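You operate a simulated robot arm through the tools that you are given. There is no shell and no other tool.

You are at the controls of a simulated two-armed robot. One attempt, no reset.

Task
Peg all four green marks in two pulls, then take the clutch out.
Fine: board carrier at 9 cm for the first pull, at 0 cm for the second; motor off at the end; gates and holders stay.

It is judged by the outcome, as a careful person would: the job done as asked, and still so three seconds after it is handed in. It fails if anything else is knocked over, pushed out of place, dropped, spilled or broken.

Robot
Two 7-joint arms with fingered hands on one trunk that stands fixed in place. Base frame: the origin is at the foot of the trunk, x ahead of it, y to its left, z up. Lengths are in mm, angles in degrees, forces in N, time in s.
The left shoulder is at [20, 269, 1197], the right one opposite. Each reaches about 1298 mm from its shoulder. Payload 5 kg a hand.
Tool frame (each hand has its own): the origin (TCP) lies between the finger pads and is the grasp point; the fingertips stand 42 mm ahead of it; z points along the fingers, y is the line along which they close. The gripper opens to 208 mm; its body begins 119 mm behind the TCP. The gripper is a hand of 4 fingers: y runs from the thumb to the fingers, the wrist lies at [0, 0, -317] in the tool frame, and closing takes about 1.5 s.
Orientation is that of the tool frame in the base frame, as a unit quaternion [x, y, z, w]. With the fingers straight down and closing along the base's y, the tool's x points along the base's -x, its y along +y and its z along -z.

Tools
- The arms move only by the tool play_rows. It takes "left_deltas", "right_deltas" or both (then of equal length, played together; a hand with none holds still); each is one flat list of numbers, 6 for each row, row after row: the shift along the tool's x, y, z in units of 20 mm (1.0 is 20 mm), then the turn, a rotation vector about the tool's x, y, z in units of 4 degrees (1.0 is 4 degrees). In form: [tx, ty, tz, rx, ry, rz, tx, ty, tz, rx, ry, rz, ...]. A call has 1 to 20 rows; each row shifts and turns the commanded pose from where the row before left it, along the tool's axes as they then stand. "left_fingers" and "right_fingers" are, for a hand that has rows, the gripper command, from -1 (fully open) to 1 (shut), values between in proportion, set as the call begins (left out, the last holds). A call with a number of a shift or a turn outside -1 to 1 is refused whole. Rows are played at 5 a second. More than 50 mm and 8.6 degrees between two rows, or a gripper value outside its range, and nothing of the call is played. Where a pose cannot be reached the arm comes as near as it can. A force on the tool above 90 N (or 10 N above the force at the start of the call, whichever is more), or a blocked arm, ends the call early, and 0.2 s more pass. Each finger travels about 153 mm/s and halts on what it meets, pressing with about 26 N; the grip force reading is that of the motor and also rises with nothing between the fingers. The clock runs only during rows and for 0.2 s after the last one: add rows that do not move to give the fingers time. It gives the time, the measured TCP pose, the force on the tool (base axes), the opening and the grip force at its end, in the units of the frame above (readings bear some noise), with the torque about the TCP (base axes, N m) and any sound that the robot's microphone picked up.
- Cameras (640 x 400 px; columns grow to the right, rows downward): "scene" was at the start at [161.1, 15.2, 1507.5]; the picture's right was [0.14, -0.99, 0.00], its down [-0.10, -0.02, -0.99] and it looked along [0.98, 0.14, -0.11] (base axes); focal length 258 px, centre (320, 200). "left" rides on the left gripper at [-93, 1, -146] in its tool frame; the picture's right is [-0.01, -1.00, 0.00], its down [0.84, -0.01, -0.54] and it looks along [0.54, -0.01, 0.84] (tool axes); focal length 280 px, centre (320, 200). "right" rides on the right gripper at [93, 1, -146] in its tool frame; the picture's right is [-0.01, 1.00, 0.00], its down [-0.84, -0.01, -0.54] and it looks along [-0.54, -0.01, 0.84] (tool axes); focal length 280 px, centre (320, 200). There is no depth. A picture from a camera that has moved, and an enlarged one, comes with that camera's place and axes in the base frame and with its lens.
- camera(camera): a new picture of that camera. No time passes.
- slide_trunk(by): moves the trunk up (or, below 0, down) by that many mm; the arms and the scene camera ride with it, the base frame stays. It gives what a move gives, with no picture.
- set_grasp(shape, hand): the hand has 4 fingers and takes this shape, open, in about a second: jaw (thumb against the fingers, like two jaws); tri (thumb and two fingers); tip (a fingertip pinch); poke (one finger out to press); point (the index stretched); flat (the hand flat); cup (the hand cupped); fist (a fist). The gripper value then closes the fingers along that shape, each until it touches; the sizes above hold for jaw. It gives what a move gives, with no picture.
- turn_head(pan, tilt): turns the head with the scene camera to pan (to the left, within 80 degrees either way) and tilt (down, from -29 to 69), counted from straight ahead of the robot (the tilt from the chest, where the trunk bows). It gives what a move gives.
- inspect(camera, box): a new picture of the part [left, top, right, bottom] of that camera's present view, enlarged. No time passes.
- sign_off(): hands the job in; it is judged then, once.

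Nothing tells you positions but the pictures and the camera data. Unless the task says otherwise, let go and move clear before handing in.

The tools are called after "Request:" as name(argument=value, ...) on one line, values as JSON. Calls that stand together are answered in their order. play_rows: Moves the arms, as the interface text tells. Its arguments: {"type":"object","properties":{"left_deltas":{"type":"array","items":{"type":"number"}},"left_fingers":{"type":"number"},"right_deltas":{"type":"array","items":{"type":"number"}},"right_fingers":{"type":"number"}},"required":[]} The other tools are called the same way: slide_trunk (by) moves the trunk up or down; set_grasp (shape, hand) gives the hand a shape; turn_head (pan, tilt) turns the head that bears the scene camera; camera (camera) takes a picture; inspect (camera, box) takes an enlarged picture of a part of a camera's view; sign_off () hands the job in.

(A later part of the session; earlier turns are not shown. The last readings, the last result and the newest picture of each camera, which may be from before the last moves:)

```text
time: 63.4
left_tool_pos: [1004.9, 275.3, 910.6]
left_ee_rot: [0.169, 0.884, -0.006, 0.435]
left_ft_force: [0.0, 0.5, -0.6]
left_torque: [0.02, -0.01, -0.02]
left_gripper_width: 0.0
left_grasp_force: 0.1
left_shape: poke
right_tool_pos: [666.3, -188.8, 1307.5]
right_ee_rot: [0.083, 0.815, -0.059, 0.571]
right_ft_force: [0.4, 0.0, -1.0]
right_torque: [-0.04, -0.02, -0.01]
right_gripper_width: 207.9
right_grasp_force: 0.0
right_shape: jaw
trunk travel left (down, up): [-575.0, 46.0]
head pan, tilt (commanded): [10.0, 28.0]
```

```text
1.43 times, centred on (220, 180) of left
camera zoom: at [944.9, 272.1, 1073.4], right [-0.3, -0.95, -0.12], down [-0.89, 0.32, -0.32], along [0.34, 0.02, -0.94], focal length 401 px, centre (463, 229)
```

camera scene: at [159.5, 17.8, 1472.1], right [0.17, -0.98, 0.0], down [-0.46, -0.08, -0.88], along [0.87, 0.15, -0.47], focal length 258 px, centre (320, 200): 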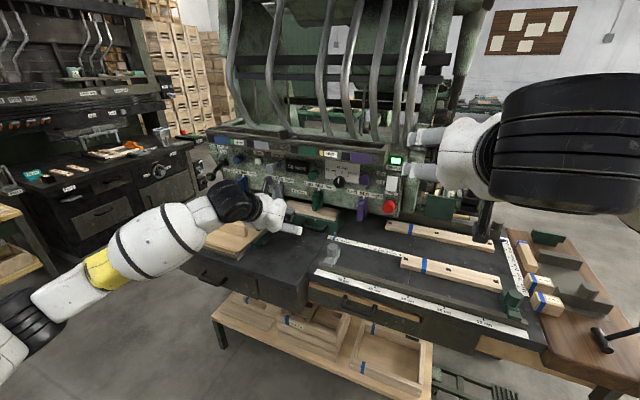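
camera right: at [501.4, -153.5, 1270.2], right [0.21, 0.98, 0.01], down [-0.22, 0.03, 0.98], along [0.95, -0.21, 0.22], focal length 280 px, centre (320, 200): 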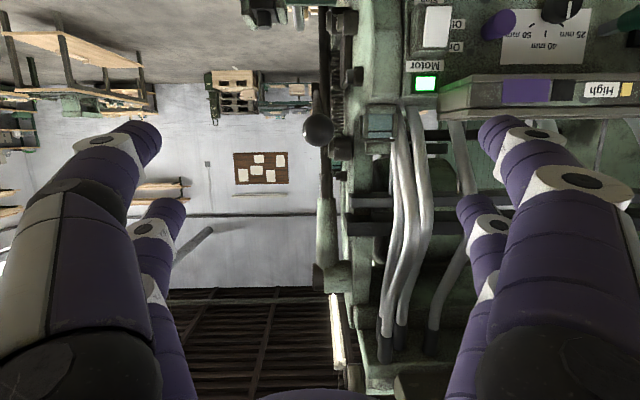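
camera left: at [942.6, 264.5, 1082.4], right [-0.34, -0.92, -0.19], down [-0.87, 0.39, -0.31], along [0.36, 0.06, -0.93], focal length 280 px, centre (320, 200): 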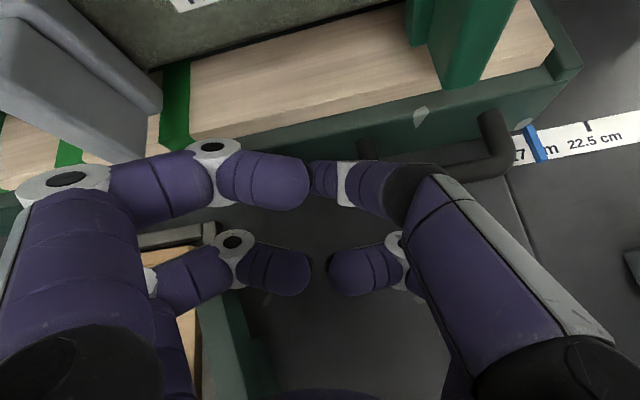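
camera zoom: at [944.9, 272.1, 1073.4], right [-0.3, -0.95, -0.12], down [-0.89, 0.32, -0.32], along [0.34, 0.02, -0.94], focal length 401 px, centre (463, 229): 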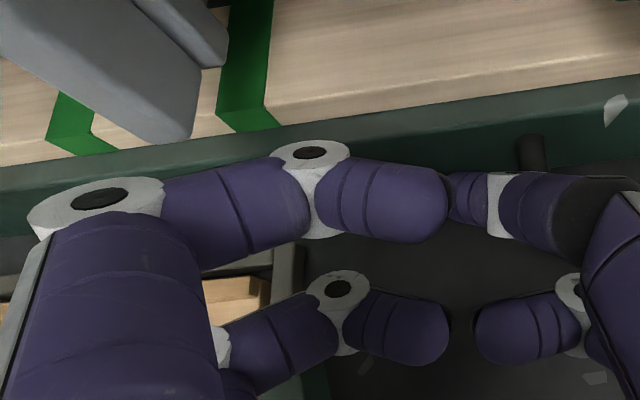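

No contact so far, with the tip left of the handle's leg. Now I push to the right in small steps along the ruler direction.

Request:
play_rows(left_deltas=[-0.044, -0.246, 0, 0, 0, 0, -0.044, -0.246, 0, 0, 0, 0, -0.044, -0.246, 0, 0, 0, 0])

Request:
inspect(camera="scene", box=[260, 180, 380, 260])

Request:
camera(camera="left")

```text
time: 64.2
left_tool_pos: [1002.9, 261.6, 912.2]
left_ee_rot: [0.168, 0.885, -0.006, 0.435]
left_ft_force: [0.4, 4.3, 2.5]
left_torque: [-0.03, -0.04, 0.04]
left_gripper_width: 0.0
left_grasp_force: 0.0
left_shape: poke
right_tool_pos: [666.9, -187.8, 1308.6]
right_ee_rot: [0.082, 0.815, -0.057, 0.571]
right_ft_force: [0.1, 0.2, -0.9]
right_torque: [0.0, -0.01, -0.03]
right_gripper_width: 207.8
right_grasp_force: 0.0
right_shape: jaw
trunk travel left (down, up): [-575.0, 46.0]
head pan, tilt (commanded): [10.0, 28.0]
```

```text
5.00 times, centred on (320, 220) of scene
camera zoom: at [159.6, 17.9, 1472.1], right [0.17, -0.98, 0.0], down [-0.46, -0.08, -0.88], along [0.87, 0.15, -0.47], focal length 1292 px, centre (320, 100)
```

zoom: 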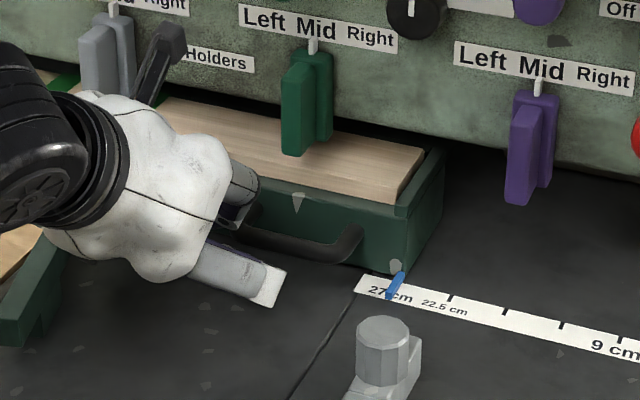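

```text
taken
camera left: at [942.1, 258.4, 1073.6], right [-0.29, -0.95, -0.12], down [-0.89, 0.32, -0.32], along [0.34, 0.02, -0.94], focal length 280 px, centre (320, 200)
```

left: 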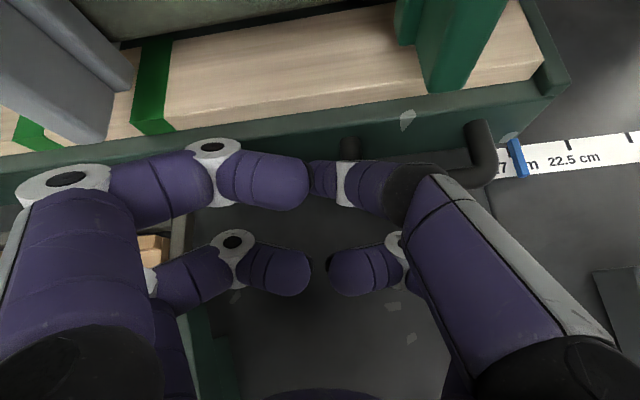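

There's light contact now (4 N sideways), so the tip is against the leg. I keep pushing right in small steps.

Request:
play_rows(left_deltas=[-0.044, -0.246, 0, 0, 0, 0, -0.044, -0.246, 0, 0, 0, 0, -0.044, -0.246, 0, 0, 0, 0, -0.044, -0.246, 0, 0, 0, 0])

Request:
inspect(camera="scene", box=[260, 180, 380, 260])

Request:
camera(camera="left")

```text
time: 65.2
left_tool_pos: [998.2, 241.2, 911.4]
left_ee_rot: [0.168, 0.884, -0.007, 0.437]
left_ft_force: [-1.2, 1.0, 2.1]
left_torque: [0.01, -0.02, -0.01]
left_gripper_width: 0.2
left_grasp_force: 0.1
left_shape: poke
right_tool_pos: [665.8, -188.3, 1307.9]
right_ee_rot: [0.084, 0.815, -0.059, 0.571]
right_ft_force: [-0.8, 0.0, 0.5]
right_torque: [0.0, 0.01, -0.02]
right_gripper_width: 208.0
right_grasp_force: 0.1
right_shape: jaw
trunk travel left (down, up): [-575.0, 46.0]
head pan, tilt (commanded): [10.0, 28.0]
```

```text
5.00 times, centred on (320, 220) of scene
camera zoom: at [159.5, 17.8, 1472.1], right [0.17, -0.98, 0.0], down [-0.46, -0.08, -0.88], along [0.87, 0.15, -0.47], focal length 1292 px, centre (320, 100)
```

zoom: 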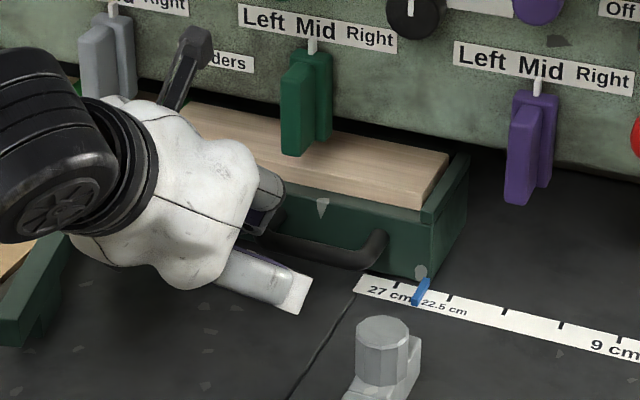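

```text
taken
camera left: at [937.8, 237.9, 1073.6], right [-0.3, -0.95, -0.12], down [-0.89, 0.32, -0.32], along [0.34, 0.02, -0.94], focal length 280 px, centre (320, 200)
```

left: 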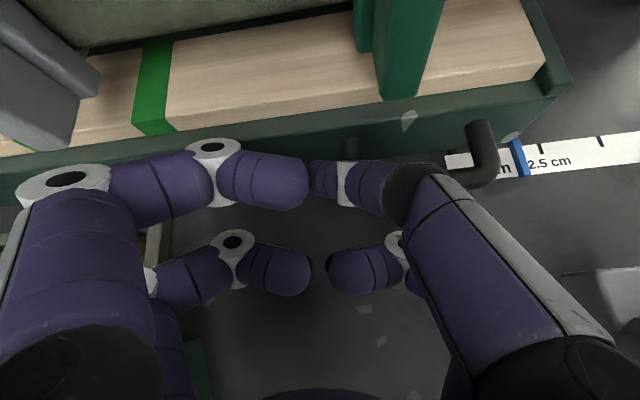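

The carrier slides easily and the pointer moved right about 18 mm. I'll push 20 mm more to clear the clamp, then roll the hand back level for better clearance over the flip stop.

Request:
play_rows(left_deltas=[-0.07, -0.394, 0, 0, 0, 0, -0.07, -0.394, 0, 0, 0, 0, -0.035, -0.197, 0, 0, 0, 0, 0, 0, 0, 0, 0, -0.65, 0, 0, 0, 0, 0, -0.65, 0, 0, 0, 0, 0, -0.65, 0, 0, 0, 0, 0, -0.6])

Request:
camera(camera="left")

Request:
inspect(camera="scene", box=[240, 160, 400, 260])

```text
time: 66.8
left_tool_pos: [993.9, 222.0, 911.2]
left_ee_rot: [0.09, 0.896, -0.046, 0.433]
left_ft_force: [-0.1, 0.3, 0.1]
left_torque: [0.04, 0.0, 0.0]
left_gripper_width: 0.0
left_grasp_force: 0.0
left_shape: poke
right_tool_pos: [667.2, -189.0, 1308.6]
right_ee_rot: [0.083, 0.815, -0.058, 0.571]
right_ft_force: [0.4, 1.1, -0.1]
right_torque: [0.01, 0.01, -0.01]
right_gripper_width: 208.1
right_grasp_force: 0.0
right_shape: jaw
trunk travel left (down, up): [-575.0, 46.0]
head pan, tilt (commanded): [10.0, 28.0]
```

```text
taken
camera left: at [938.1, 234.3, 1074.5], right [-0.19, -0.98, 0.01], down [-0.93, 0.18, -0.33], along [0.32, -0.08, -0.95], focal length 280 px, centre (320, 200)
```

left: 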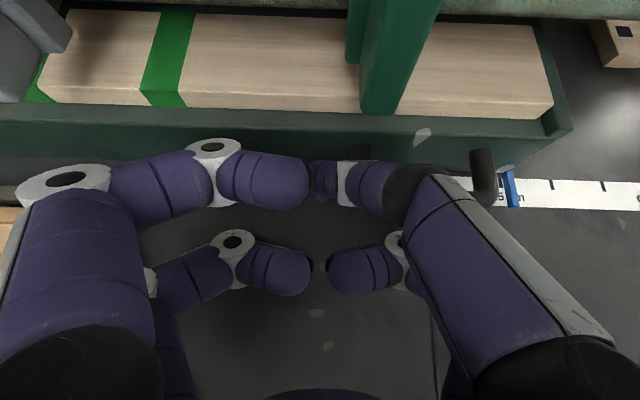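

```text
4.00 times, centred on (320, 210) of scene
camera zoom: at [159.6, 17.6, 1472.0], right [0.17, -0.98, 0.0], down [-0.46, -0.08, -0.88], along [0.87, 0.15, -0.47], focal length 1034 px, centre (320, 160)
```

zoom: 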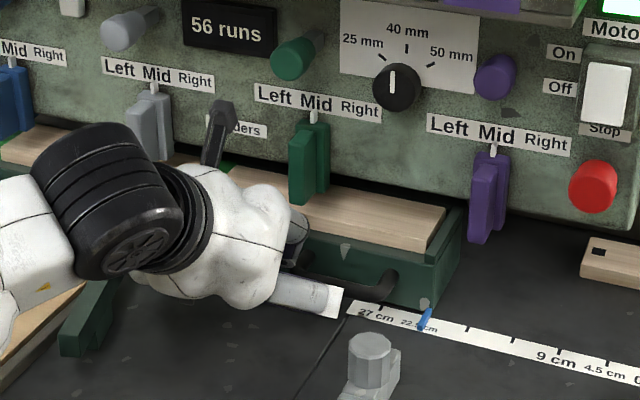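

The pointer reads about 22.5 now and the hand clears everything. I'll push another 50 mm and check around the green holder and flip stop.

Request:
play_rows(left_deltas=[0, -0.45, 0, 0, 0, 0, 0, -0.45, 0, 0, 0, 0, 0, -0.45, 0, 0, 0, 0, 0, -0.45, 0, 0, 0, 0, 0, -0.45, 0, 0, 0, 0, 0, -0.25, 0, 0, 0, 0])

Request:
camera(camera="left")

Request:
inspect(camera="scene", box=[260, 160, 420, 260])

```text
time: 68.2
left_tool_pos: [982.2, 172.8, 911.7]
left_ee_rot: [0.09, 0.896, -0.046, 0.433]
left_ft_force: [-0.7, -0.6, 0.0]
left_torque: [0.0, 0.01, -0.02]
left_gripper_width: 0.2
left_grasp_force: 0.1
left_shape: poke
right_tool_pos: [665.5, -188.0, 1308.4]
right_ee_rot: [0.083, 0.815, -0.058, 0.571]
right_ft_force: [-0.3, 0.0, 0.4]
right_torque: [-0.03, 0.01, 0.0]
right_gripper_width: 207.8
right_grasp_force: 0.1
right_shape: jaw
trunk travel left (down, up): [-575.0, 46.0]
head pan, tilt (commanded): [10.0, 28.0]
```

```text
taken
camera left: at [927.7, 185.4, 1074.7], right [-0.19, -0.98, 0.01], down [-0.93, 0.18, -0.33], along [0.32, -0.08, -0.95], focal length 280 px, centre (320, 200)
```

left: 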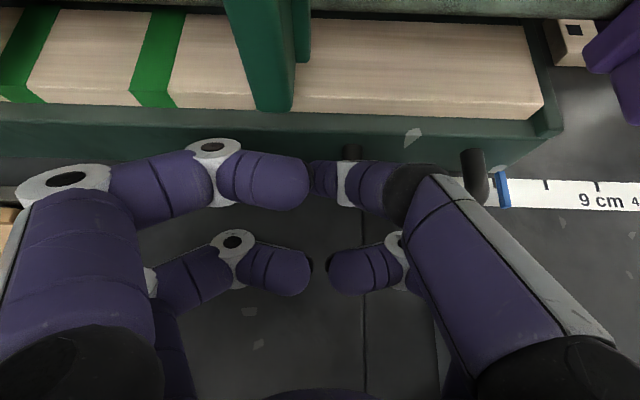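

```text
4.00 times, centred on (340, 210) of scene
camera zoom: at [159.6, 17.5, 1472.0], right [0.17, -0.98, 0.0], down [-0.46, -0.08, -0.88], along [0.87, 0.15, -0.47], focal length 1034 px, centre (240, 160)
```

zoom: 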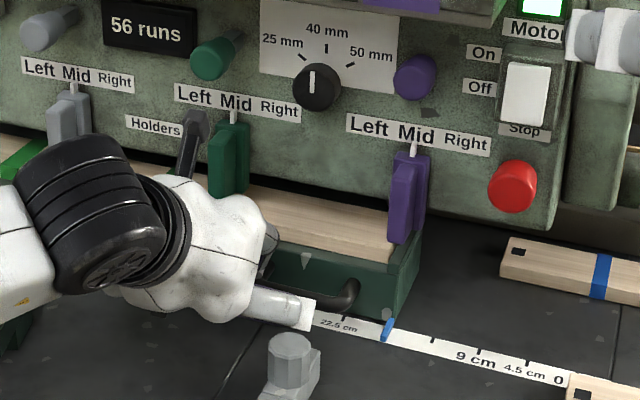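

The pointer is at 18 now. I'll push 70 mm more and then approach 9 cm in fine steps.

Request:
play_rows(left_deltas=[0, -0.45, 0, 0, 0, 0, 0, -0.45, 0, 0, 0, 0, 0, -0.45, 0, 0, 0, 0, 0, -0.45, 0, 0, 0, 0, 0, -0.45, 0, 0, 0, 0, 0, -0.45, 0, 0, 0, 0, 0, -0.45, 0, 0, 0, 0, 0, -0.25, 0, 0, 0, 0])

Request:
camera(camera="left")

Request:
inspect(camera="scene", box=[300, 180, 420, 260])

```text
time: 70.0
left_tool_pos: [970.7, 104.8, 911.2]
left_ee_rot: [0.09, 0.896, -0.045, 0.433]
left_ft_force: [-0.3, 0.2, 0.7]
left_torque: [-0.04, 0.02, -0.03]
left_gripper_width: 0.0
left_grasp_force: 0.1
left_shape: poke
right_tool_pos: [666.9, -189.2, 1308.0]
right_ee_rot: [0.083, 0.815, -0.058, 0.571]
right_ft_force: [0.0, 1.0, -0.1]
right_torque: [-0.03, 0.02, 0.02]
right_gripper_width: 208.0
right_grasp_force: 0.2
right_shape: jaw
trunk travel left (down, up): [-575.0, 46.0]
head pan, tilt (commanded): [10.0, 28.0]
```

```text
taken
camera left: at [914.4, 117.6, 1074.5], right [-0.19, -0.98, 0.01], down [-0.93, 0.18, -0.33], along [0.32, -0.08, -0.95], focal length 280 px, centre (320, 200)
```

left: 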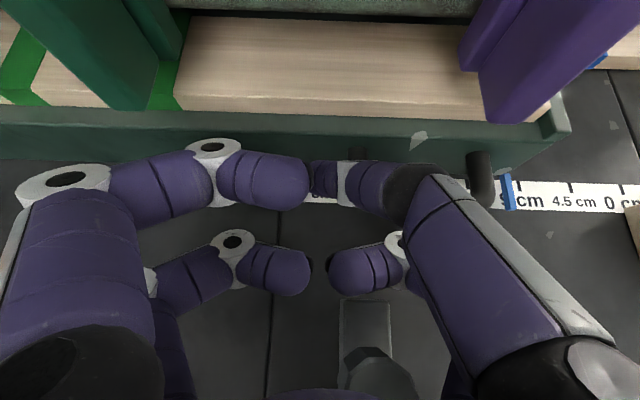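

```text
5.00 times, centred on (360, 220) of scene
camera zoom: at [159.6, 17.7, 1472.0], right [0.17, -0.98, 0.0], down [-0.46, -0.08, -0.88], along [0.87, 0.15, -0.47], focal length 1292 px, centre (120, 100)
```

zoom: 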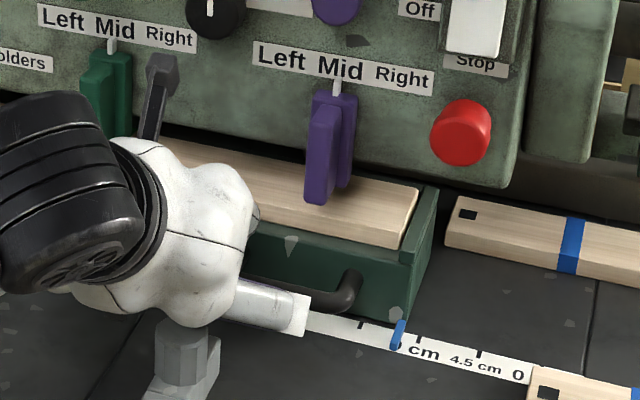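

The pointer is now roughly 1.4 cm short of the 9 tick. I'll enlarge for a precise reading.

Request:
inspect(camera="scene", box=[360, 230, 424, 270])

Request:
inspect(camera="left", box=[460, 150, 640, 262])

```text
10.00 times, centred on (392, 250) of scene
camera zoom: at [159.6, 17.7, 1472.0], right [0.17, -0.98, 0.0], down [-0.46, -0.08, -0.88], along [0.87, 0.15, -0.47], focal length 2584 px, centre (-400, -300)
```

zoom: 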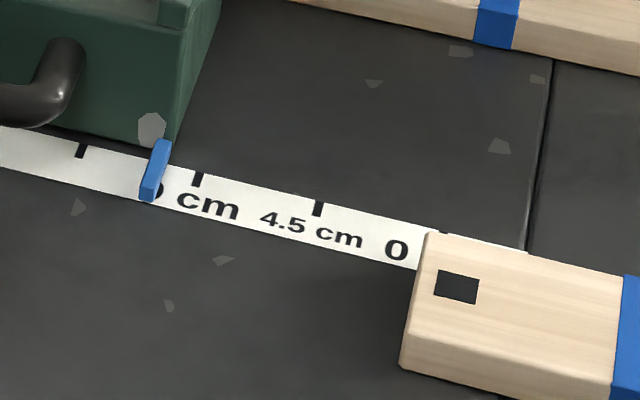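

```text
3.56 times, centred on (550, 206) of left
camera zoom: at [914.4, 117.6, 1074.5], right [-0.19, -0.98, 0.01], down [-0.93, 0.18, -0.33], along [0.32, -0.08, -0.95], focal length 997 px, centre (-498, 179)
```

zoom: 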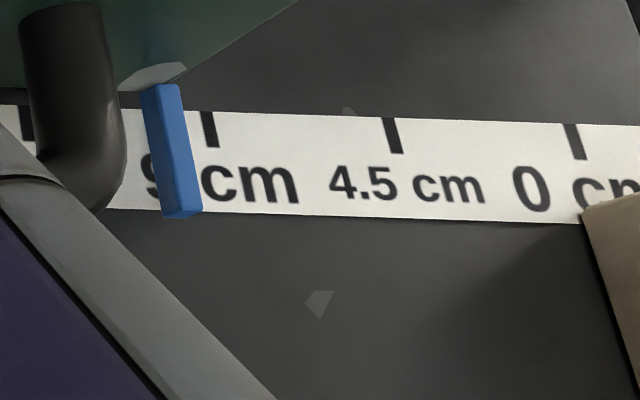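

The pointer reads about 10.4 cm. I'll push slowly, 2 mm per step, for 10 mm.

Request:
play_rows(left_deltas=[0, -0.1, 0, 0, 0, 0, 0, -0.1, 0, 0, 0, 0, 0, -0.1, 0, 0, 0, 0, 0, -0.1, 0, 0, 0, 0, 0, -0.1, 0, 0, 0, 0, 0, 0, 0, 0, 0, 0])

Request:
inspect(camera="scene", box=[360, 230, 424, 270])

Request:
inspect(camera="left", box=[460, 150, 640, 262])

```text
time: 71.4
left_tool_pos: [967.3, 97.4, 912.2]
left_ee_rot: [0.09, 0.896, -0.045, 0.433]
left_ft_force: [0.7, 0.2, 1.4]
left_torque: [-0.01, -0.04, 0.01]
left_gripper_width: 0.2
left_grasp_force: 0.0
left_shape: poke
right_tool_pos: [667.3, -188.2, 1308.3]
right_ee_rot: [0.083, 0.815, -0.058, 0.57]
right_ft_force: [-0.4, -0.1, 0.1]
right_torque: [-0.03, 0.0, 0.02]
right_gripper_width: 207.8
right_grasp_force: 0.0
right_shape: jaw
trunk travel left (down, up): [-575.0, 46.0]
head pan, tilt (commanded): [10.0, 28.0]
```

```text
10.00 times, centred on (392, 250) of scene
camera zoom: at [159.6, 17.7, 1472.0], right [0.17, -0.98, 0.0], down [-0.46, -0.08, -0.88], along [0.87, 0.15, -0.47], focal length 2584 px, centre (-400, -300)
```

zoom: 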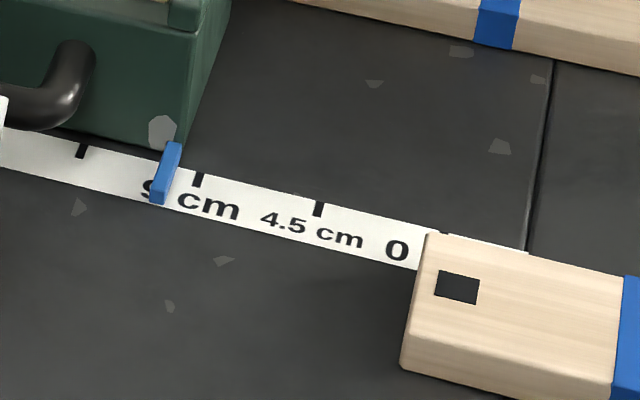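

```text
3.56 times, centred on (550, 206) of left
camera zoom: at [912.6, 108.8, 1075.4], right [-0.19, -0.98, 0.01], down [-0.93, 0.18, -0.33], along [0.32, -0.08, -0.95], focal length 997 px, centre (-498, 179)
```

zoom: 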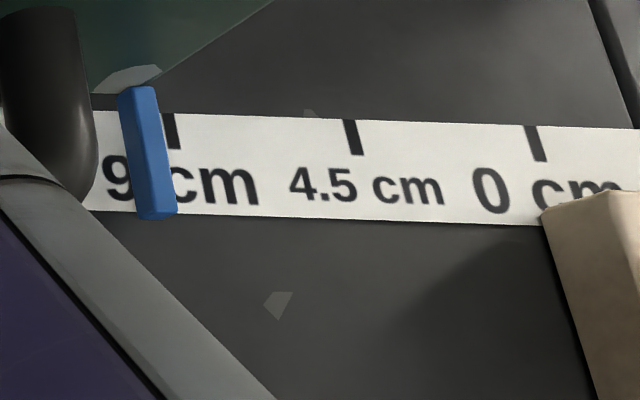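

It's now about 10–11 mm short. I push 8 mm more slowly.

Request:
play_rows(left_deltas=[0, -0.1, 0, 0, 0, 0, 0, -0.1, 0, 0, 0, 0, 0, -0.1, 0, 0, 0, 0, 0, -0.1, 0, 0, 0, 0, 0, 0, 0, 0, 0, 0])

Request:
inspect(camera="scene", box=[360, 230, 424, 270])

Request:
inspect(camera="left", box=[460, 150, 640, 262])

```text
time: 72.6
left_tool_pos: [967.1, 88.8, 911.4]
left_ee_rot: [0.09, 0.896, -0.045, 0.433]
left_ft_force: [0.4, 0.7, -0.4]
left_torque: [-0.02, 0.0, -0.01]
left_gripper_width: 0.0
left_grasp_force: 0.1
left_shape: poke
right_tool_pos: [666.9, -189.5, 1308.3]
right_ee_rot: [0.083, 0.815, -0.059, 0.57]
right_ft_force: [0.0, 0.4, -0.2]
right_torque: [0.03, 0.01, -0.02]
right_gripper_width: 208.0
right_grasp_force: 0.1
right_shape: jaw
trunk travel left (down, up): [-575.0, 46.0]
head pan, tilt (commanded): [10.0, 28.0]
```

```text
10.00 times, centred on (392, 250) of scene
camera zoom: at [159.7, 17.6, 1472.0], right [0.17, -0.98, 0.0], down [-0.46, -0.08, -0.88], along [0.87, 0.15, -0.47], focal length 2584 px, centre (-400, -300)
```

zoom: 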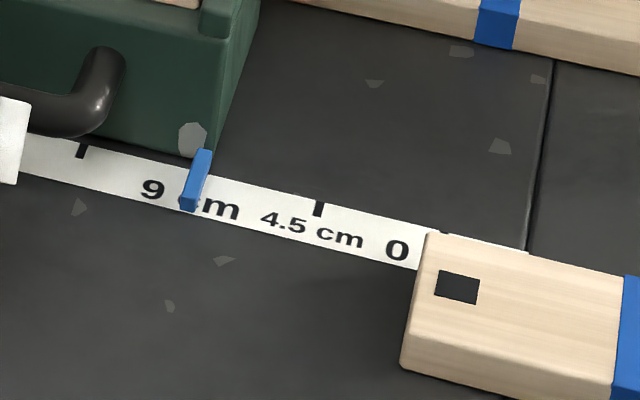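

```text
3.56 times, centred on (550, 206) of left
camera zoom: at [911.1, 100.9, 1074.7], right [-0.19, -0.98, 0.01], down [-0.93, 0.18, -0.33], along [0.32, -0.08, -0.95], focal length 997 px, centre (-498, 179)
```

zoom: 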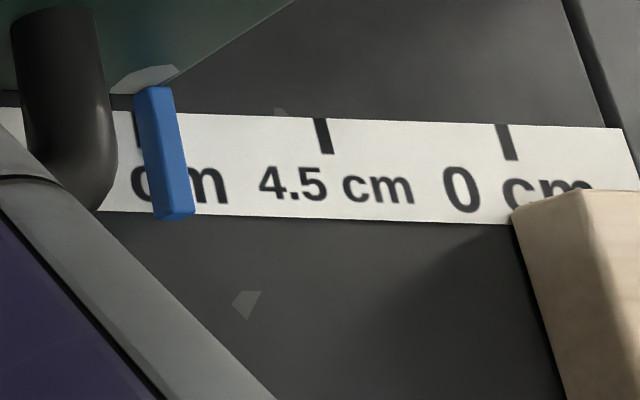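

From both cameras the pointer now sits on the 9 cm mark within a millimetre or two (allowing for parallax). I'll back the left finger off to the left, withdraw it along its axis, and then re-read the pointer.

Request:
play_rows(left_deltas=[0, 0.3, 0, 0, 0, 0, 0, 0.3, 0, 0, 0, 0, 0, 0, -0.5, 0, 0, 0, 0, 0, -1, 0, 0, 0, 0, 0, -1, 0, 0, 0, 0, 0, -1, 0, 0, 0, 0, 0, -1, 0, 0, 0, 0, 0, -1, 0, 0, 0, 0, 0, -1, 0, 0, 0, 0, 0, -1, 0, 0, 0])

Request:
inspect(camera="scene", box=[360, 230, 424, 270])

Request:
camera(camera="left")

Request:
camera(camera="right")

```text
time: 74.8
left_tool_pos: [852.4, 125.4, 1004.4]
left_ee_rot: [0.09, 0.896, -0.045, 0.433]
left_ft_force: [-0.4, 0.5, -0.2]
left_torque: [0.01, -0.03, 0.01]
left_gripper_width: 0.1
left_grasp_force: 0.1
left_shape: poke
right_tool_pos: [667.7, -189.4, 1309.2]
right_ee_rot: [0.084, 0.815, -0.059, 0.57]
right_ft_force: [-1.3, -0.6, 0.2]
right_torque: [-0.02, 0.01, 0.0]
right_gripper_width: 207.9
right_grasp_force: 0.2
right_shape: jaw
trunk travel left (down, up): [-575.0, 46.0]
head pan, tilt (commanded): [10.0, 28.0]
```

```text
10.00 times, centred on (392, 250) of scene
camera zoom: at [159.4, 17.8, 1472.1], right [0.17, -0.98, 0.0], down [-0.46, -0.08, -0.88], along [0.87, 0.15, -0.47], focal length 2584 px, centre (-400, -300)
```

zoom: 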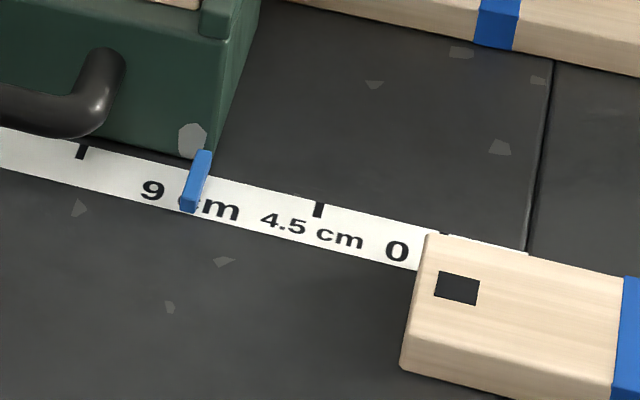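

```text
taken
camera left: at [797.4, 137.3, 1168.1], right [-0.19, -0.98, 0.01], down [-0.93, 0.18, -0.33], along [0.32, -0.08, -0.95], focal length 280 px, centre (320, 200)
```

left: 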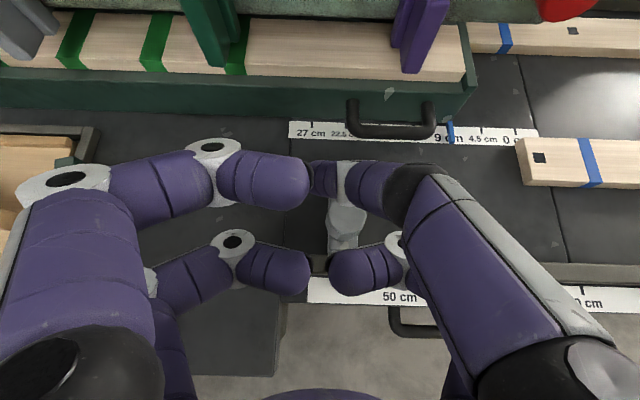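

```text
taken
camera right: at [501.6, -152.9, 1270.4], right [0.21, 0.98, 0.01], down [-0.22, 0.03, 0.98], along [0.95, -0.21, 0.22], focal length 280 px, centre (320, 200)
```

right: 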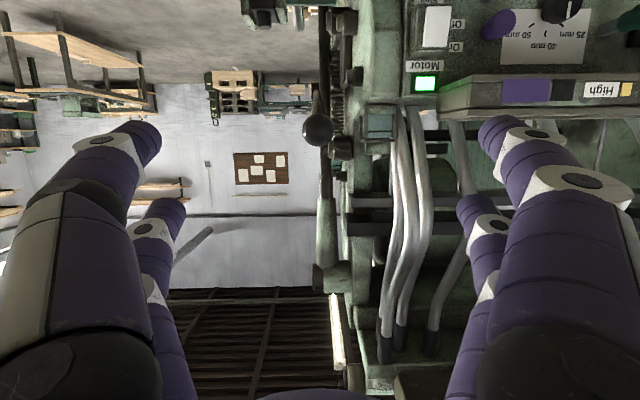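

The pointer still reads 9 and the marks line up with the grey and green holders. Next the right hand approaches the lever ball, which I place at about [940, -252, 1261]; the left hand shifts further left out of the way.

Request:
play_rows(left_deltas=[0, 1, 0, 0, 0, 0, 0, 1, 0, 0, 0, 0, 0, 1, 0, 0, 0, 0, 0, 1, 0, 0, 0, 0, 0, 1, 0, 0, 0, 0, 0, 0, 0, 0, 0, 0, 0, 0, 0, 0, 0, 0, 0, 0, 0, 0, 0, 0, 0, 0, 0, 0, 0, 0, 0, 0, 0, 0, 0, 0], right_deltas=[-0.506, -0.05, 0.5, 0, 0, 0, -0.506, -0.05, 0.5, 0, 0, 0, -0.506, -0.05, 0.5, 0, 0, 0, -0.506, -0.05, 0.5, 0, 0, 0, -0.506, -0.05, 0.5, 0, 0, 0, 0, 0, 1, 0, 0, 0, 0, 0, 1, 0, 0, 0, 0, 0, 1, 0, 0, 0, 0, 0, 1, 0, 0, 0, 0, 0, 1, 0, 0, 0], right_fingers=-0.3)

Request:
camera(camera="right")

Request:
turn_head(pan=-15, tilt=15)

Request:
camera(camera="scene")

```text
time: 77.0
left_tool_pos: [873.5, 222.6, 1003.2]
left_ee_rot: [0.09, 0.896, -0.045, 0.433]
left_ft_force: [0.0, 0.1, -0.7]
left_torque: [0.02, 0.01, 0.02]
left_gripper_width: 0.1
left_grasp_force: 0.1
left_shape: poke
right_tool_pos: [822.0, -225.4, 1305.3]
right_ee_rot: [0.083, 0.815, -0.058, 0.57]
right_ft_force: [-0.6, 0.8, 0.5]
right_torque: [0.03, 0.05, 0.03]
right_gripper_width: 135.5
right_grasp_force: 0.0
right_shape: jaw
trunk travel left (down, up): [-575.0, 46.0]
head pan, tilt (commanded): [10.0, 28.0]
```

```text
taken
camera right: at [656.6, -190.2, 1266.6], right [0.21, 0.98, 0.01], down [-0.22, 0.03, 0.98], along [0.95, -0.21, 0.22], focal length 280 px, centre (320, 200)
```

right: 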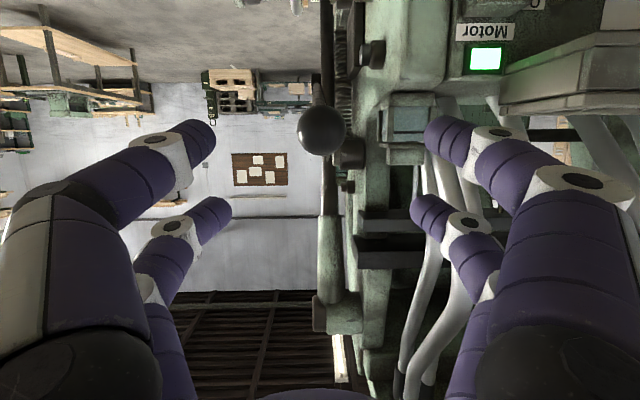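

```text
time: 77.9
left_tool_pos: [874.3, 222.5, 1005.1]
left_ee_rot: [0.09, 0.896, -0.045, 0.433]
left_ft_force: [-0.1, 0.4, 0.2]
left_torque: [-0.01, 0.0, 0.0]
left_gripper_width: 0.0
left_grasp_force: 0.0
left_shape: poke
right_tool_pos: [820.5, -225.6, 1304.5]
right_ee_rot: [0.083, 0.815, -0.058, 0.571]
right_ft_force: [0.7, 0.8, 0.1]
right_torque: [-0.01, -0.01, -0.02]
right_gripper_width: 135.5
right_grasp_force: 0.1
right_shape: jaw
trunk travel left (down, up): [-575.0, 46.0]
head pan, tilt (commanded): [-15.0, 15.0]
```

```text
taken
camera scene: at [159.9, -22.3, 1493.1], right [-0.26, -0.97, 0.0], down [-0.25, 0.07, -0.97], along [0.93, -0.25, -0.26], focal length 258 px, centre (320, 200)
```

scene: 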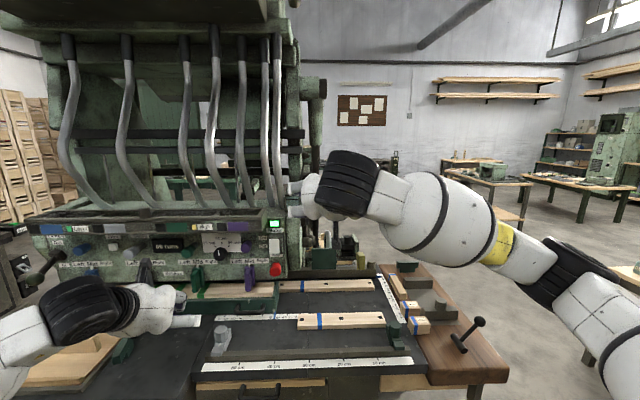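

The ball is centred laterally between the fingers. I'll enlarge to measure it and get its distance before the final approach.

Request:
inspect(camera="right", box=[270, 90, 370, 165])

Request:
inspect(camera="scene", box=[270, 150, 390, 230])

```text
5.33 times, centred on (320, 128) of right
camera zoom: at [655.7, -189.9, 1267.1], right [0.21, 0.98, 0.01], down [-0.22, 0.03, 0.98], along [0.95, -0.21, 0.22], focal length 1495 px, centre (320, 587)
```

zoom: 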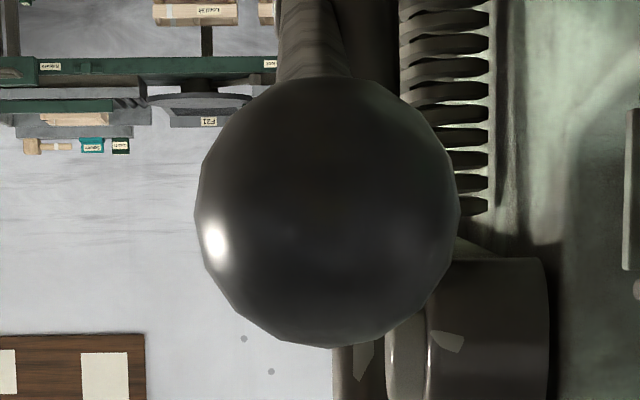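

```text
5.00 times, centred on (330, 190) of scene
camera zoom: at [159.9, -22.3, 1493.1], right [-0.26, -0.97, 0.0], down [-0.25, 0.07, -0.97], along [0.93, -0.25, -0.26], focal length 1292 px, centre (270, 250)
```

zoom: 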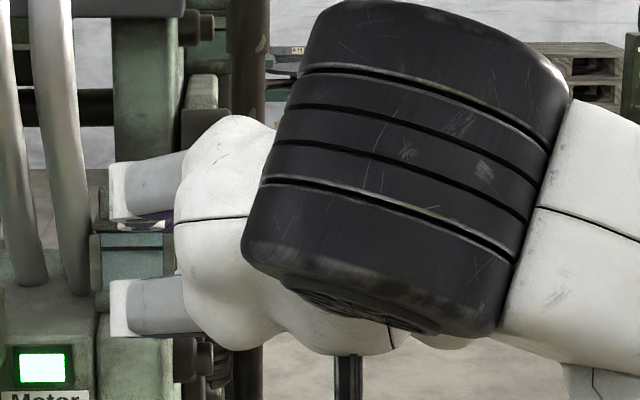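

The ball is about 51 mm wide and lies 130 mm straight ahead of the right TCP. I'll advance 110 mm, look, and then finish.

Request:
play_rows(right_deltas=[0, 0, 1, 0, 0, 0, 0, 0, 1, 0, 0, 0, 0, 0, 1, 0, 0, 0, 0, 0, 1, 0, 0, 0, 0, 0, 0.75, 0, 0, 0, 0, 0, 0.75, 0, 0, 0])

Request:
camera(camera="right")

Request:
inspect(camera="scene", box=[250, 140, 410, 240])

```text
time: 79.3
left_tool_pos: [873.5, 222.8, 1004.8]
left_ee_rot: [0.089, 0.896, -0.044, 0.433]
left_ft_force: [0.1, -0.5, 0.2]
left_torque: [0.0, -0.03, -0.02]
left_gripper_width: 0.0
left_grasp_force: 0.0
left_shape: poke
right_tool_pos: [923.9, -247.5, 1265.5]
right_ee_rot: [0.083, 0.815, -0.059, 0.571]
right_ft_force: [-0.3, -0.3, 0.1]
right_torque: [0.0, 0.02, 0.0]
right_gripper_width: 135.7
right_grasp_force: 0.0
right_shape: jaw
trunk travel left (down, up): [-575.0, 46.0]
head pan, tilt (commanded): [-15.0, 15.0]
```

```text
taken
camera right: at [757.0, -210.9, 1228.3], right [0.21, 0.98, 0.01], down [-0.22, 0.03, 0.98], along [0.95, -0.21, 0.22], focal length 280 px, centre (320, 200)
```

right: 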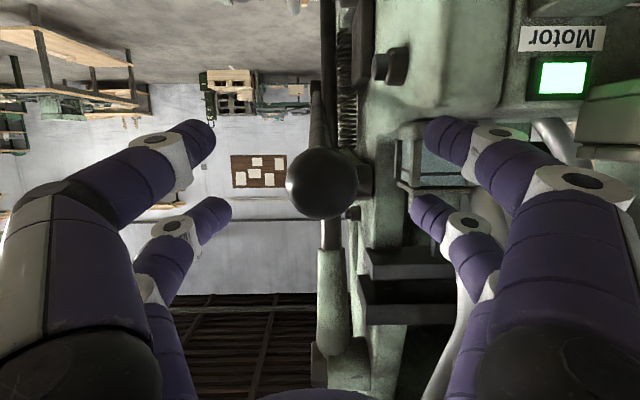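

```text
4.00 times, centred on (330, 190) of scene
camera zoom: at [160.4, -22.4, 1493.0], right [-0.26, -0.97, 0.0], down [-0.25, 0.07, -0.97], along [0.93, -0.25, -0.26], focal length 1034 px, centre (280, 240)
```

zoom: 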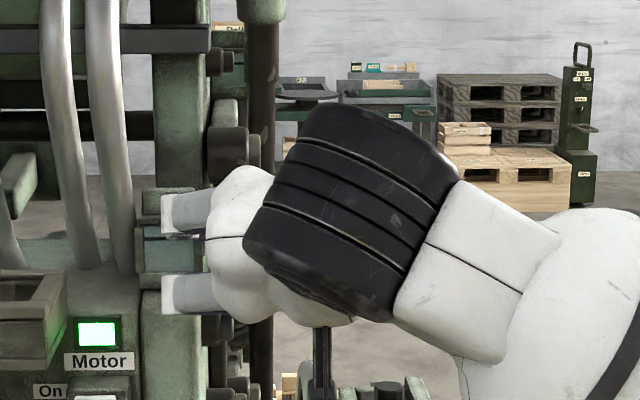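

The ball is about 20–25 mm ahead, centred. I'll advance 22 mm and close the fingers around it.

Request:
play_rows(right_deltas=[-0.05, 0, 0.55, 0, 0, 0, -0.05, 0, 0.55, 0, 0, 0, 0, 0, 0, 0, 0, 0])

Request:
play_rows(right_deltas=[0, 0, 0, 0, 0, 0, 0, 0, 0, 0, 0, 0, 0, 0, 0, 0, 0, 0, 0, 0, 0, 0, 0, 0, 0, 0, 0, 0, 0, 0, 0, 0, 0, 0, 0, 0, 0, 0, 0, 0, 0, 0, 0, 0, 0, 0, 0, 0], right_fingers=1)

Request:
camera(camera="right")

```text
time: 80.1
left_tool_pos: [874.0, 223.0, 1003.9]
left_ee_rot: [0.09, 0.896, -0.045, 0.432]
left_ft_force: [-0.9, -0.3, 0.4]
left_torque: [0.0, 0.02, 0.02]
left_gripper_width: 0.0
left_grasp_force: 0.0
left_shape: poke
right_tool_pos: [942.8, -251.3, 1261.6]
right_ee_rot: [0.083, 0.815, -0.059, 0.57]
right_ft_force: [0.4, 0.0, -0.4]
right_torque: [0.01, -0.03, -0.01]
right_gripper_width: 135.9
right_grasp_force: 0.1
right_shape: jaw
trunk travel left (down, up): [-575.0, 46.0]
head pan, tilt (commanded): [-15.0, 15.0]
```

```text
time: 81.9
left_tool_pos: [873.7, 222.8, 1003.2]
left_ee_rot: [0.09, 0.896, -0.045, 0.434]
left_ft_force: [0.0, 0.0, -0.3]
left_torque: [-0.04, -0.01, 0.0]
left_gripper_width: 0.1
left_grasp_force: 0.1
left_shape: poke
right_tool_pos: [943.2, -250.6, 1260.9]
right_ee_rot: [0.083, 0.815, -0.059, 0.571]
right_ft_force: [0.3, -1.3, 1.1]
right_torque: [0.0, -0.04, 0.01]
right_gripper_width: 0.0
right_grasp_force: 25.9
right_shape: jaw
trunk travel left (down, up): [-575.0, 46.0]
head pan, tilt (commanded): [-15.0, 15.0]
```

```text
taken
camera right: at [777.5, -215.1, 1222.9], right [0.21, 0.98, 0.01], down [-0.22, 0.03, 0.98], along [0.95, -0.21, 0.22], focal length 280 px, centre (320, 200)
```

right: 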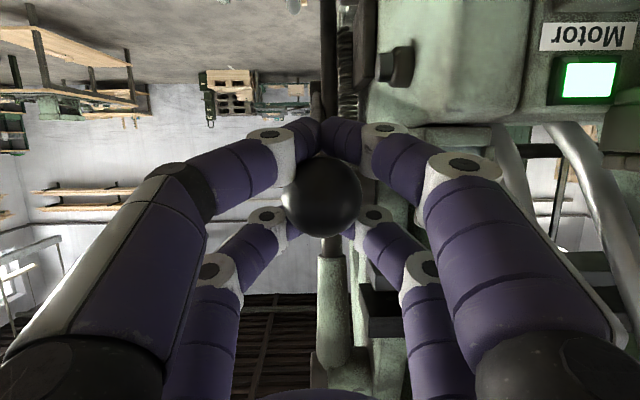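

The fingers have caged the ball with the rod passing out behind. Now I start the pull, moving the ball down along its arc in 10 mm steps with the hand turning along; first 40 mm to feel the resistance.

Request:
play_rows(right_deltas=[0.496, 0, 0.063, 0, -0.24, 0, 0.496, 0, 0.063, 0, -0.24, 0, 0.496, 0, 0.063, 0, -0.24, 0, 0.496, 0, 0.063, 0, -0.24, 0])

Request:
camera(camera="right")

```text
time: 82.9
left_tool_pos: [873.4, 222.0, 1003.4]
left_ee_rot: [0.089, 0.896, -0.045, 0.433]
left_ft_force: [-0.1, -0.5, -0.2]
left_torque: [0.03, 0.0, 0.03]
left_gripper_width: 0.0
left_grasp_force: 0.0
left_shape: poke
right_tool_pos: [934.9, -249.4, 1221.4]
right_ee_rot: [0.081, 0.795, -0.061, 0.598]
right_ft_force: [1.5, 1.5, 2.5]
right_torque: [-0.03, -0.01, 0.02]
right_gripper_width: 0.3
right_grasp_force: 25.8
right_shape: jaw
trunk travel left (down, up): [-575.0, 46.0]
head pan, tilt (commanded): [-15.0, 15.0]
```

```text
taken
camera right: at [773.1, -214.2, 1172.5], right [0.21, 0.98, 0.01], down [-0.28, 0.05, 0.96], along [0.94, -0.2, 0.28], focal length 280 px, centre (320, 200)
```

right: 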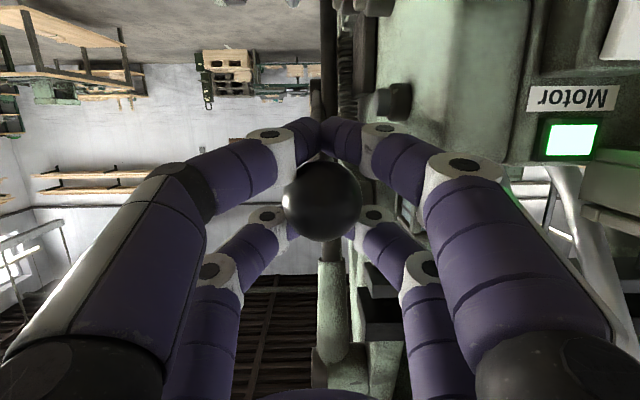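

The lever follows easily with only about 3 N. I continue the pull 80 mm further.

Request:
play_rows(right_deltas=[0.496, 0, 0.063, 0, -0.24, 0, 0.496, 0, 0.063, 0, -0.24, 0, 0.496, 0, 0.063, 0, -0.24, 0, 0.496, 0, 0.063, 0, -0.24, 0, 0.496, 0, 0.063, 0, -0.24, 0, 0.496, 0, 0.063, 0, -0.24, 0, 0.496, 0, 0.063, 0, -0.24, 0, 0.496, 0, 0.063, 0, -0.24, 0])

Request:
camera(camera="right")

Request:
camera(camera="scene")

```text
time: 84.7
left_tool_pos: [873.2, 222.9, 1003.6]
left_ee_rot: [0.09, 0.896, -0.045, 0.433]
left_ft_force: [0.2, 0.5, -0.5]
left_torque: [0.02, 0.02, -0.03]
left_gripper_width: 0.0
left_grasp_force: 0.1
left_shape: poke
right_tool_pos: [928.5, -247.7, 1143.7]
right_ee_rot: [0.078, 0.753, -0.067, 0.65]
right_ft_force: [0.6, 1.2, 3.1]
right_torque: [-0.01, -0.01, 0.0]
right_gripper_width: 0.0
right_grasp_force: 26.1
right_shape: jaw
trunk travel left (down, up): [-575.0, 46.0]
head pan, tilt (commanded): [-15.0, 15.0]
```

```text
taken
camera right: at [773.9, -214.2, 1071.7], right [0.2, 0.98, 0.01], down [-0.4, 0.07, 0.91], along [0.89, -0.19, 0.41], focal length 280 px, centre (320, 200)
```

right: 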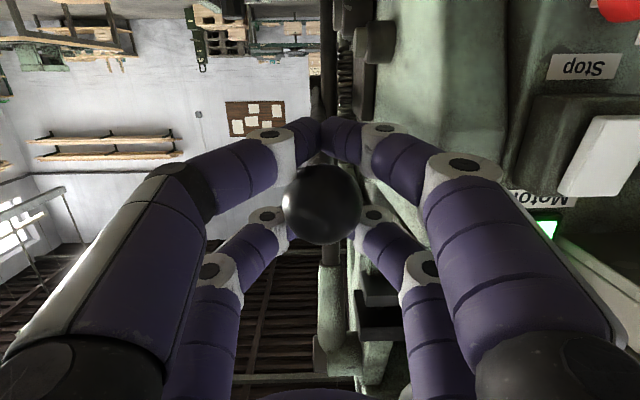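

```text
taken
camera scene: at [160.1, -22.3, 1493.0], right [-0.26, -0.97, 0.0], down [-0.25, 0.07, -0.97], along [0.93, -0.25, -0.26], focal length 258 px, centre (320, 200)
```

scene: 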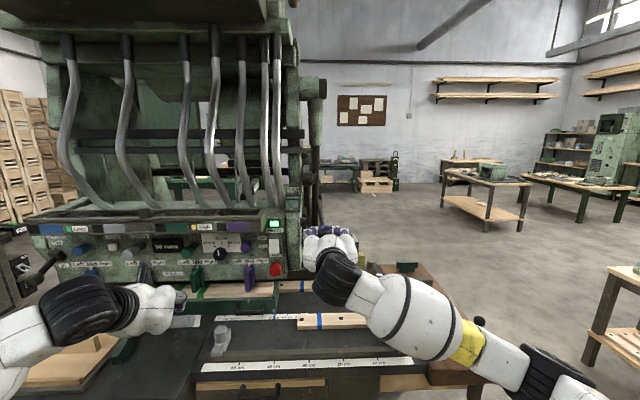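

Resistance is still low and the ball sits securely. I continue another 80 mm down.

Request:
play_rows(right_deltas=[0.496, 0, 0.063, 0, -0.24, 0, 0.496, 0, 0.063, 0, -0.24, 0, 0.496, 0, 0.063, 0, -0.24, 0, 0.496, 0, 0.063, 0, -0.24, 0, 0.496, 0, 0.063, 0, -0.24, 0, 0.496, 0, 0.063, 0, -0.24, 0, 0.496, 0, 0.063, 0, -0.24, 0, 0.496, 0, 0.063, 0, -0.24, 0])

Request:
camera(camera="right")

Request:
inspect(camera="scene", box=[20, 190, 340, 350])

```text
time: 86.5
left_tool_pos: [873.3, 222.6, 1006.5]
left_ee_rot: [0.089, 0.896, -0.044, 0.433]
left_ft_force: [-0.4, 1.0, -0.9]
left_torque: [0.02, 0.0, 0.01]
left_gripper_width: 0.1
left_grasp_force: 0.1
left_shape: poke
right_tool_pos: [929.5, -249.4, 1071.7]
right_ee_rot: [0.072, 0.704, -0.071, 0.703]
right_ft_force: [6.6, 2.0, 38.7]
right_torque: [-0.08, -0.93, 0.05]
right_gripper_width: 0.0
right_grasp_force: 26.1
right_shape: jaw
trunk travel left (down, up): [-575.0, 46.0]
head pan, tilt (commanded): [-15.0, 15.0]
```

```text
taken
camera right: at [787.8, -217.4, 978.6], right [0.2, 0.98, 0.02], down [-0.53, 0.09, 0.84], along [0.82, -0.18, 0.54], focal length 280 px, centre (320, 200)
```

right: 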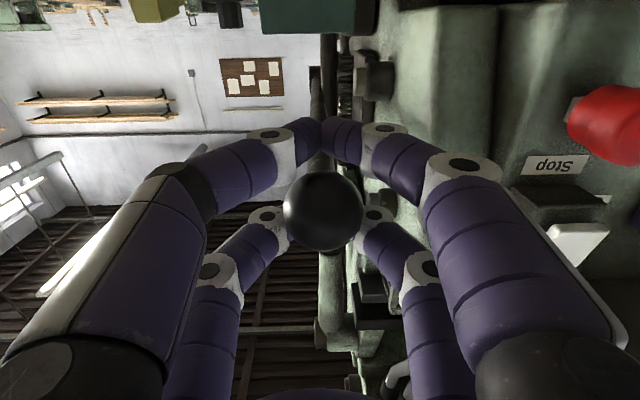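

```text
2.00 times, centred on (180, 270) of scene
camera zoom: at [158.0, -21.6, 1493.8], right [-0.26, -0.97, 0.0], down [-0.25, 0.07, -0.97], along [0.93, -0.25, -0.26], focal length 517 px, centre (600, 60)
```

zoom: 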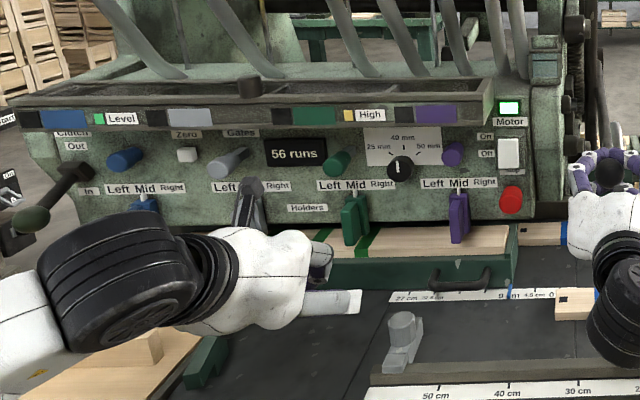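

Resistance has risen to about 39 N, which may be the working part of the stroke; the counter still shows 56 runs. I continue in small 5 mm steps.

Request:
play_rows(right_deltas=[0.248, 0, 0.031, 0, -0.12, 0, 0, 0, 0, 0, 0, 0])

Request:
inspect(camera="scene", box=[120, 210, 320, 300])

```text
time: 87.1
left_tool_pos: [871.2, 223.6, 1007.7]
left_ee_rot: [0.089, 0.895, -0.045, 0.435]
left_ft_force: [0.0, 0.1, 0.4]
left_torque: [0.03, 0.05, 0.01]
left_gripper_width: 0.1
left_grasp_force: 0.1
left_shape: poke
right_tool_pos: [930.6, -249.0, 1071.5]
right_ee_rot: [0.073, 0.699, -0.073, 0.708]
right_ft_force: [13.3, 2.6, 64.9]
right_torque: [-0.03, -1.44, 0.07]
right_gripper_width: 0.0
right_grasp_force: 26.4
right_shape: jaw
trunk travel left (down, up): [-575.0, 46.0]
head pan, tilt (commanded): [-15.0, 15.0]
```

```text
3.20 times, centred on (220, 255) of scene
camera zoom: at [156.4, -21.0, 1493.9], right [-0.26, -0.97, 0.0], down [-0.25, 0.07, -0.97], along [0.93, -0.25, -0.26], focal length 827 px, centre (640, 24)
```

zoom: 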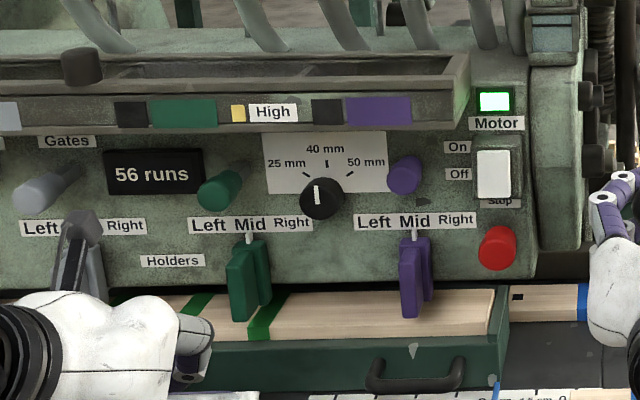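

The lever is at a firm stop (65 N, no motion), yet the counter still says 56 runs. I'll ease off slightly and hold there for a moment, then look again.

Request:
play_rows(right_deltas=[-0.25, 0, -0.031, 0, 0.12, 0, 0, 0, 0, 0, 0, 0, 0, 0, 0, 0, 0, 0, 0, 0, 0, 0, 0, 0, 0, 0, 0, 0, 0, 0])

Request:
inspect(camera="scene", box=[20, 190, 180, 290])

Request:
inspect(camera="scene", box=[140, 210, 300, 310])

Request:
inspect(camera="scene", box=[255, 210, 305, 285])

```text
time: 88.3
left_tool_pos: [871.6, 224.0, 1005.7]
left_ee_rot: [0.09, 0.896, -0.045, 0.433]
left_ft_force: [0.0, -0.2, -0.2]
left_torque: [0.0, 0.02, -0.03]
left_gripper_width: 0.1
left_grasp_force: 0.0
left_shape: poke
right_tool_pos: [930.6, -249.5, 1070.2]
right_ee_rot: [0.072, 0.704, -0.072, 0.702]
right_ft_force: [9.2, 4.5, 54.8]
right_torque: [-0.1, -1.34, 0.1]
right_gripper_width: 0.0
right_grasp_force: 25.6
right_shape: jaw
trunk travel left (down, up): [-575.0, 46.0]
head pan, tilt (commanded): [-15.0, 15.0]
```

```text
4.00 times, centred on (100, 240) of scene
camera zoom: at [156.9, -21.1, 1493.6], right [-0.26, -0.97, 0.0], down [-0.25, 0.07, -0.97], along [0.93, -0.25, -0.26], focal length 1034 px, centre (1200, 40)
```

zoom: 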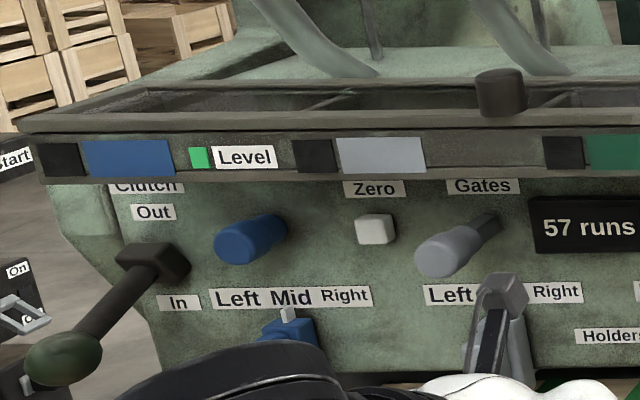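

```text
4.00 times, centred on (220, 260) of scene
camera zoom: at [156.9, -21.1, 1493.6], right [-0.26, -0.97, 0.0], down [-0.25, 0.07, -0.97], along [0.93, -0.25, -0.26], focal length 1034 px, centre (720, -40)
```

zoom: 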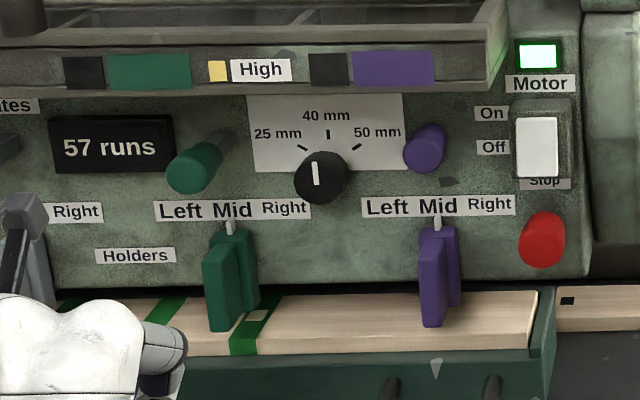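

```text
5.33 times, centred on (280, 248) of scene
camera zoom: at [156.9, -21.1, 1493.6], right [-0.26, -0.97, 0.0], down [-0.25, 0.07, -0.97], along [0.93, -0.25, -0.26], focal length 1378 px, centre (533, -53)
```

zoom: 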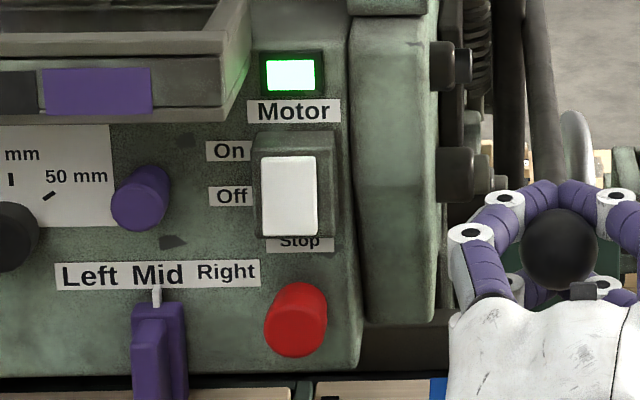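

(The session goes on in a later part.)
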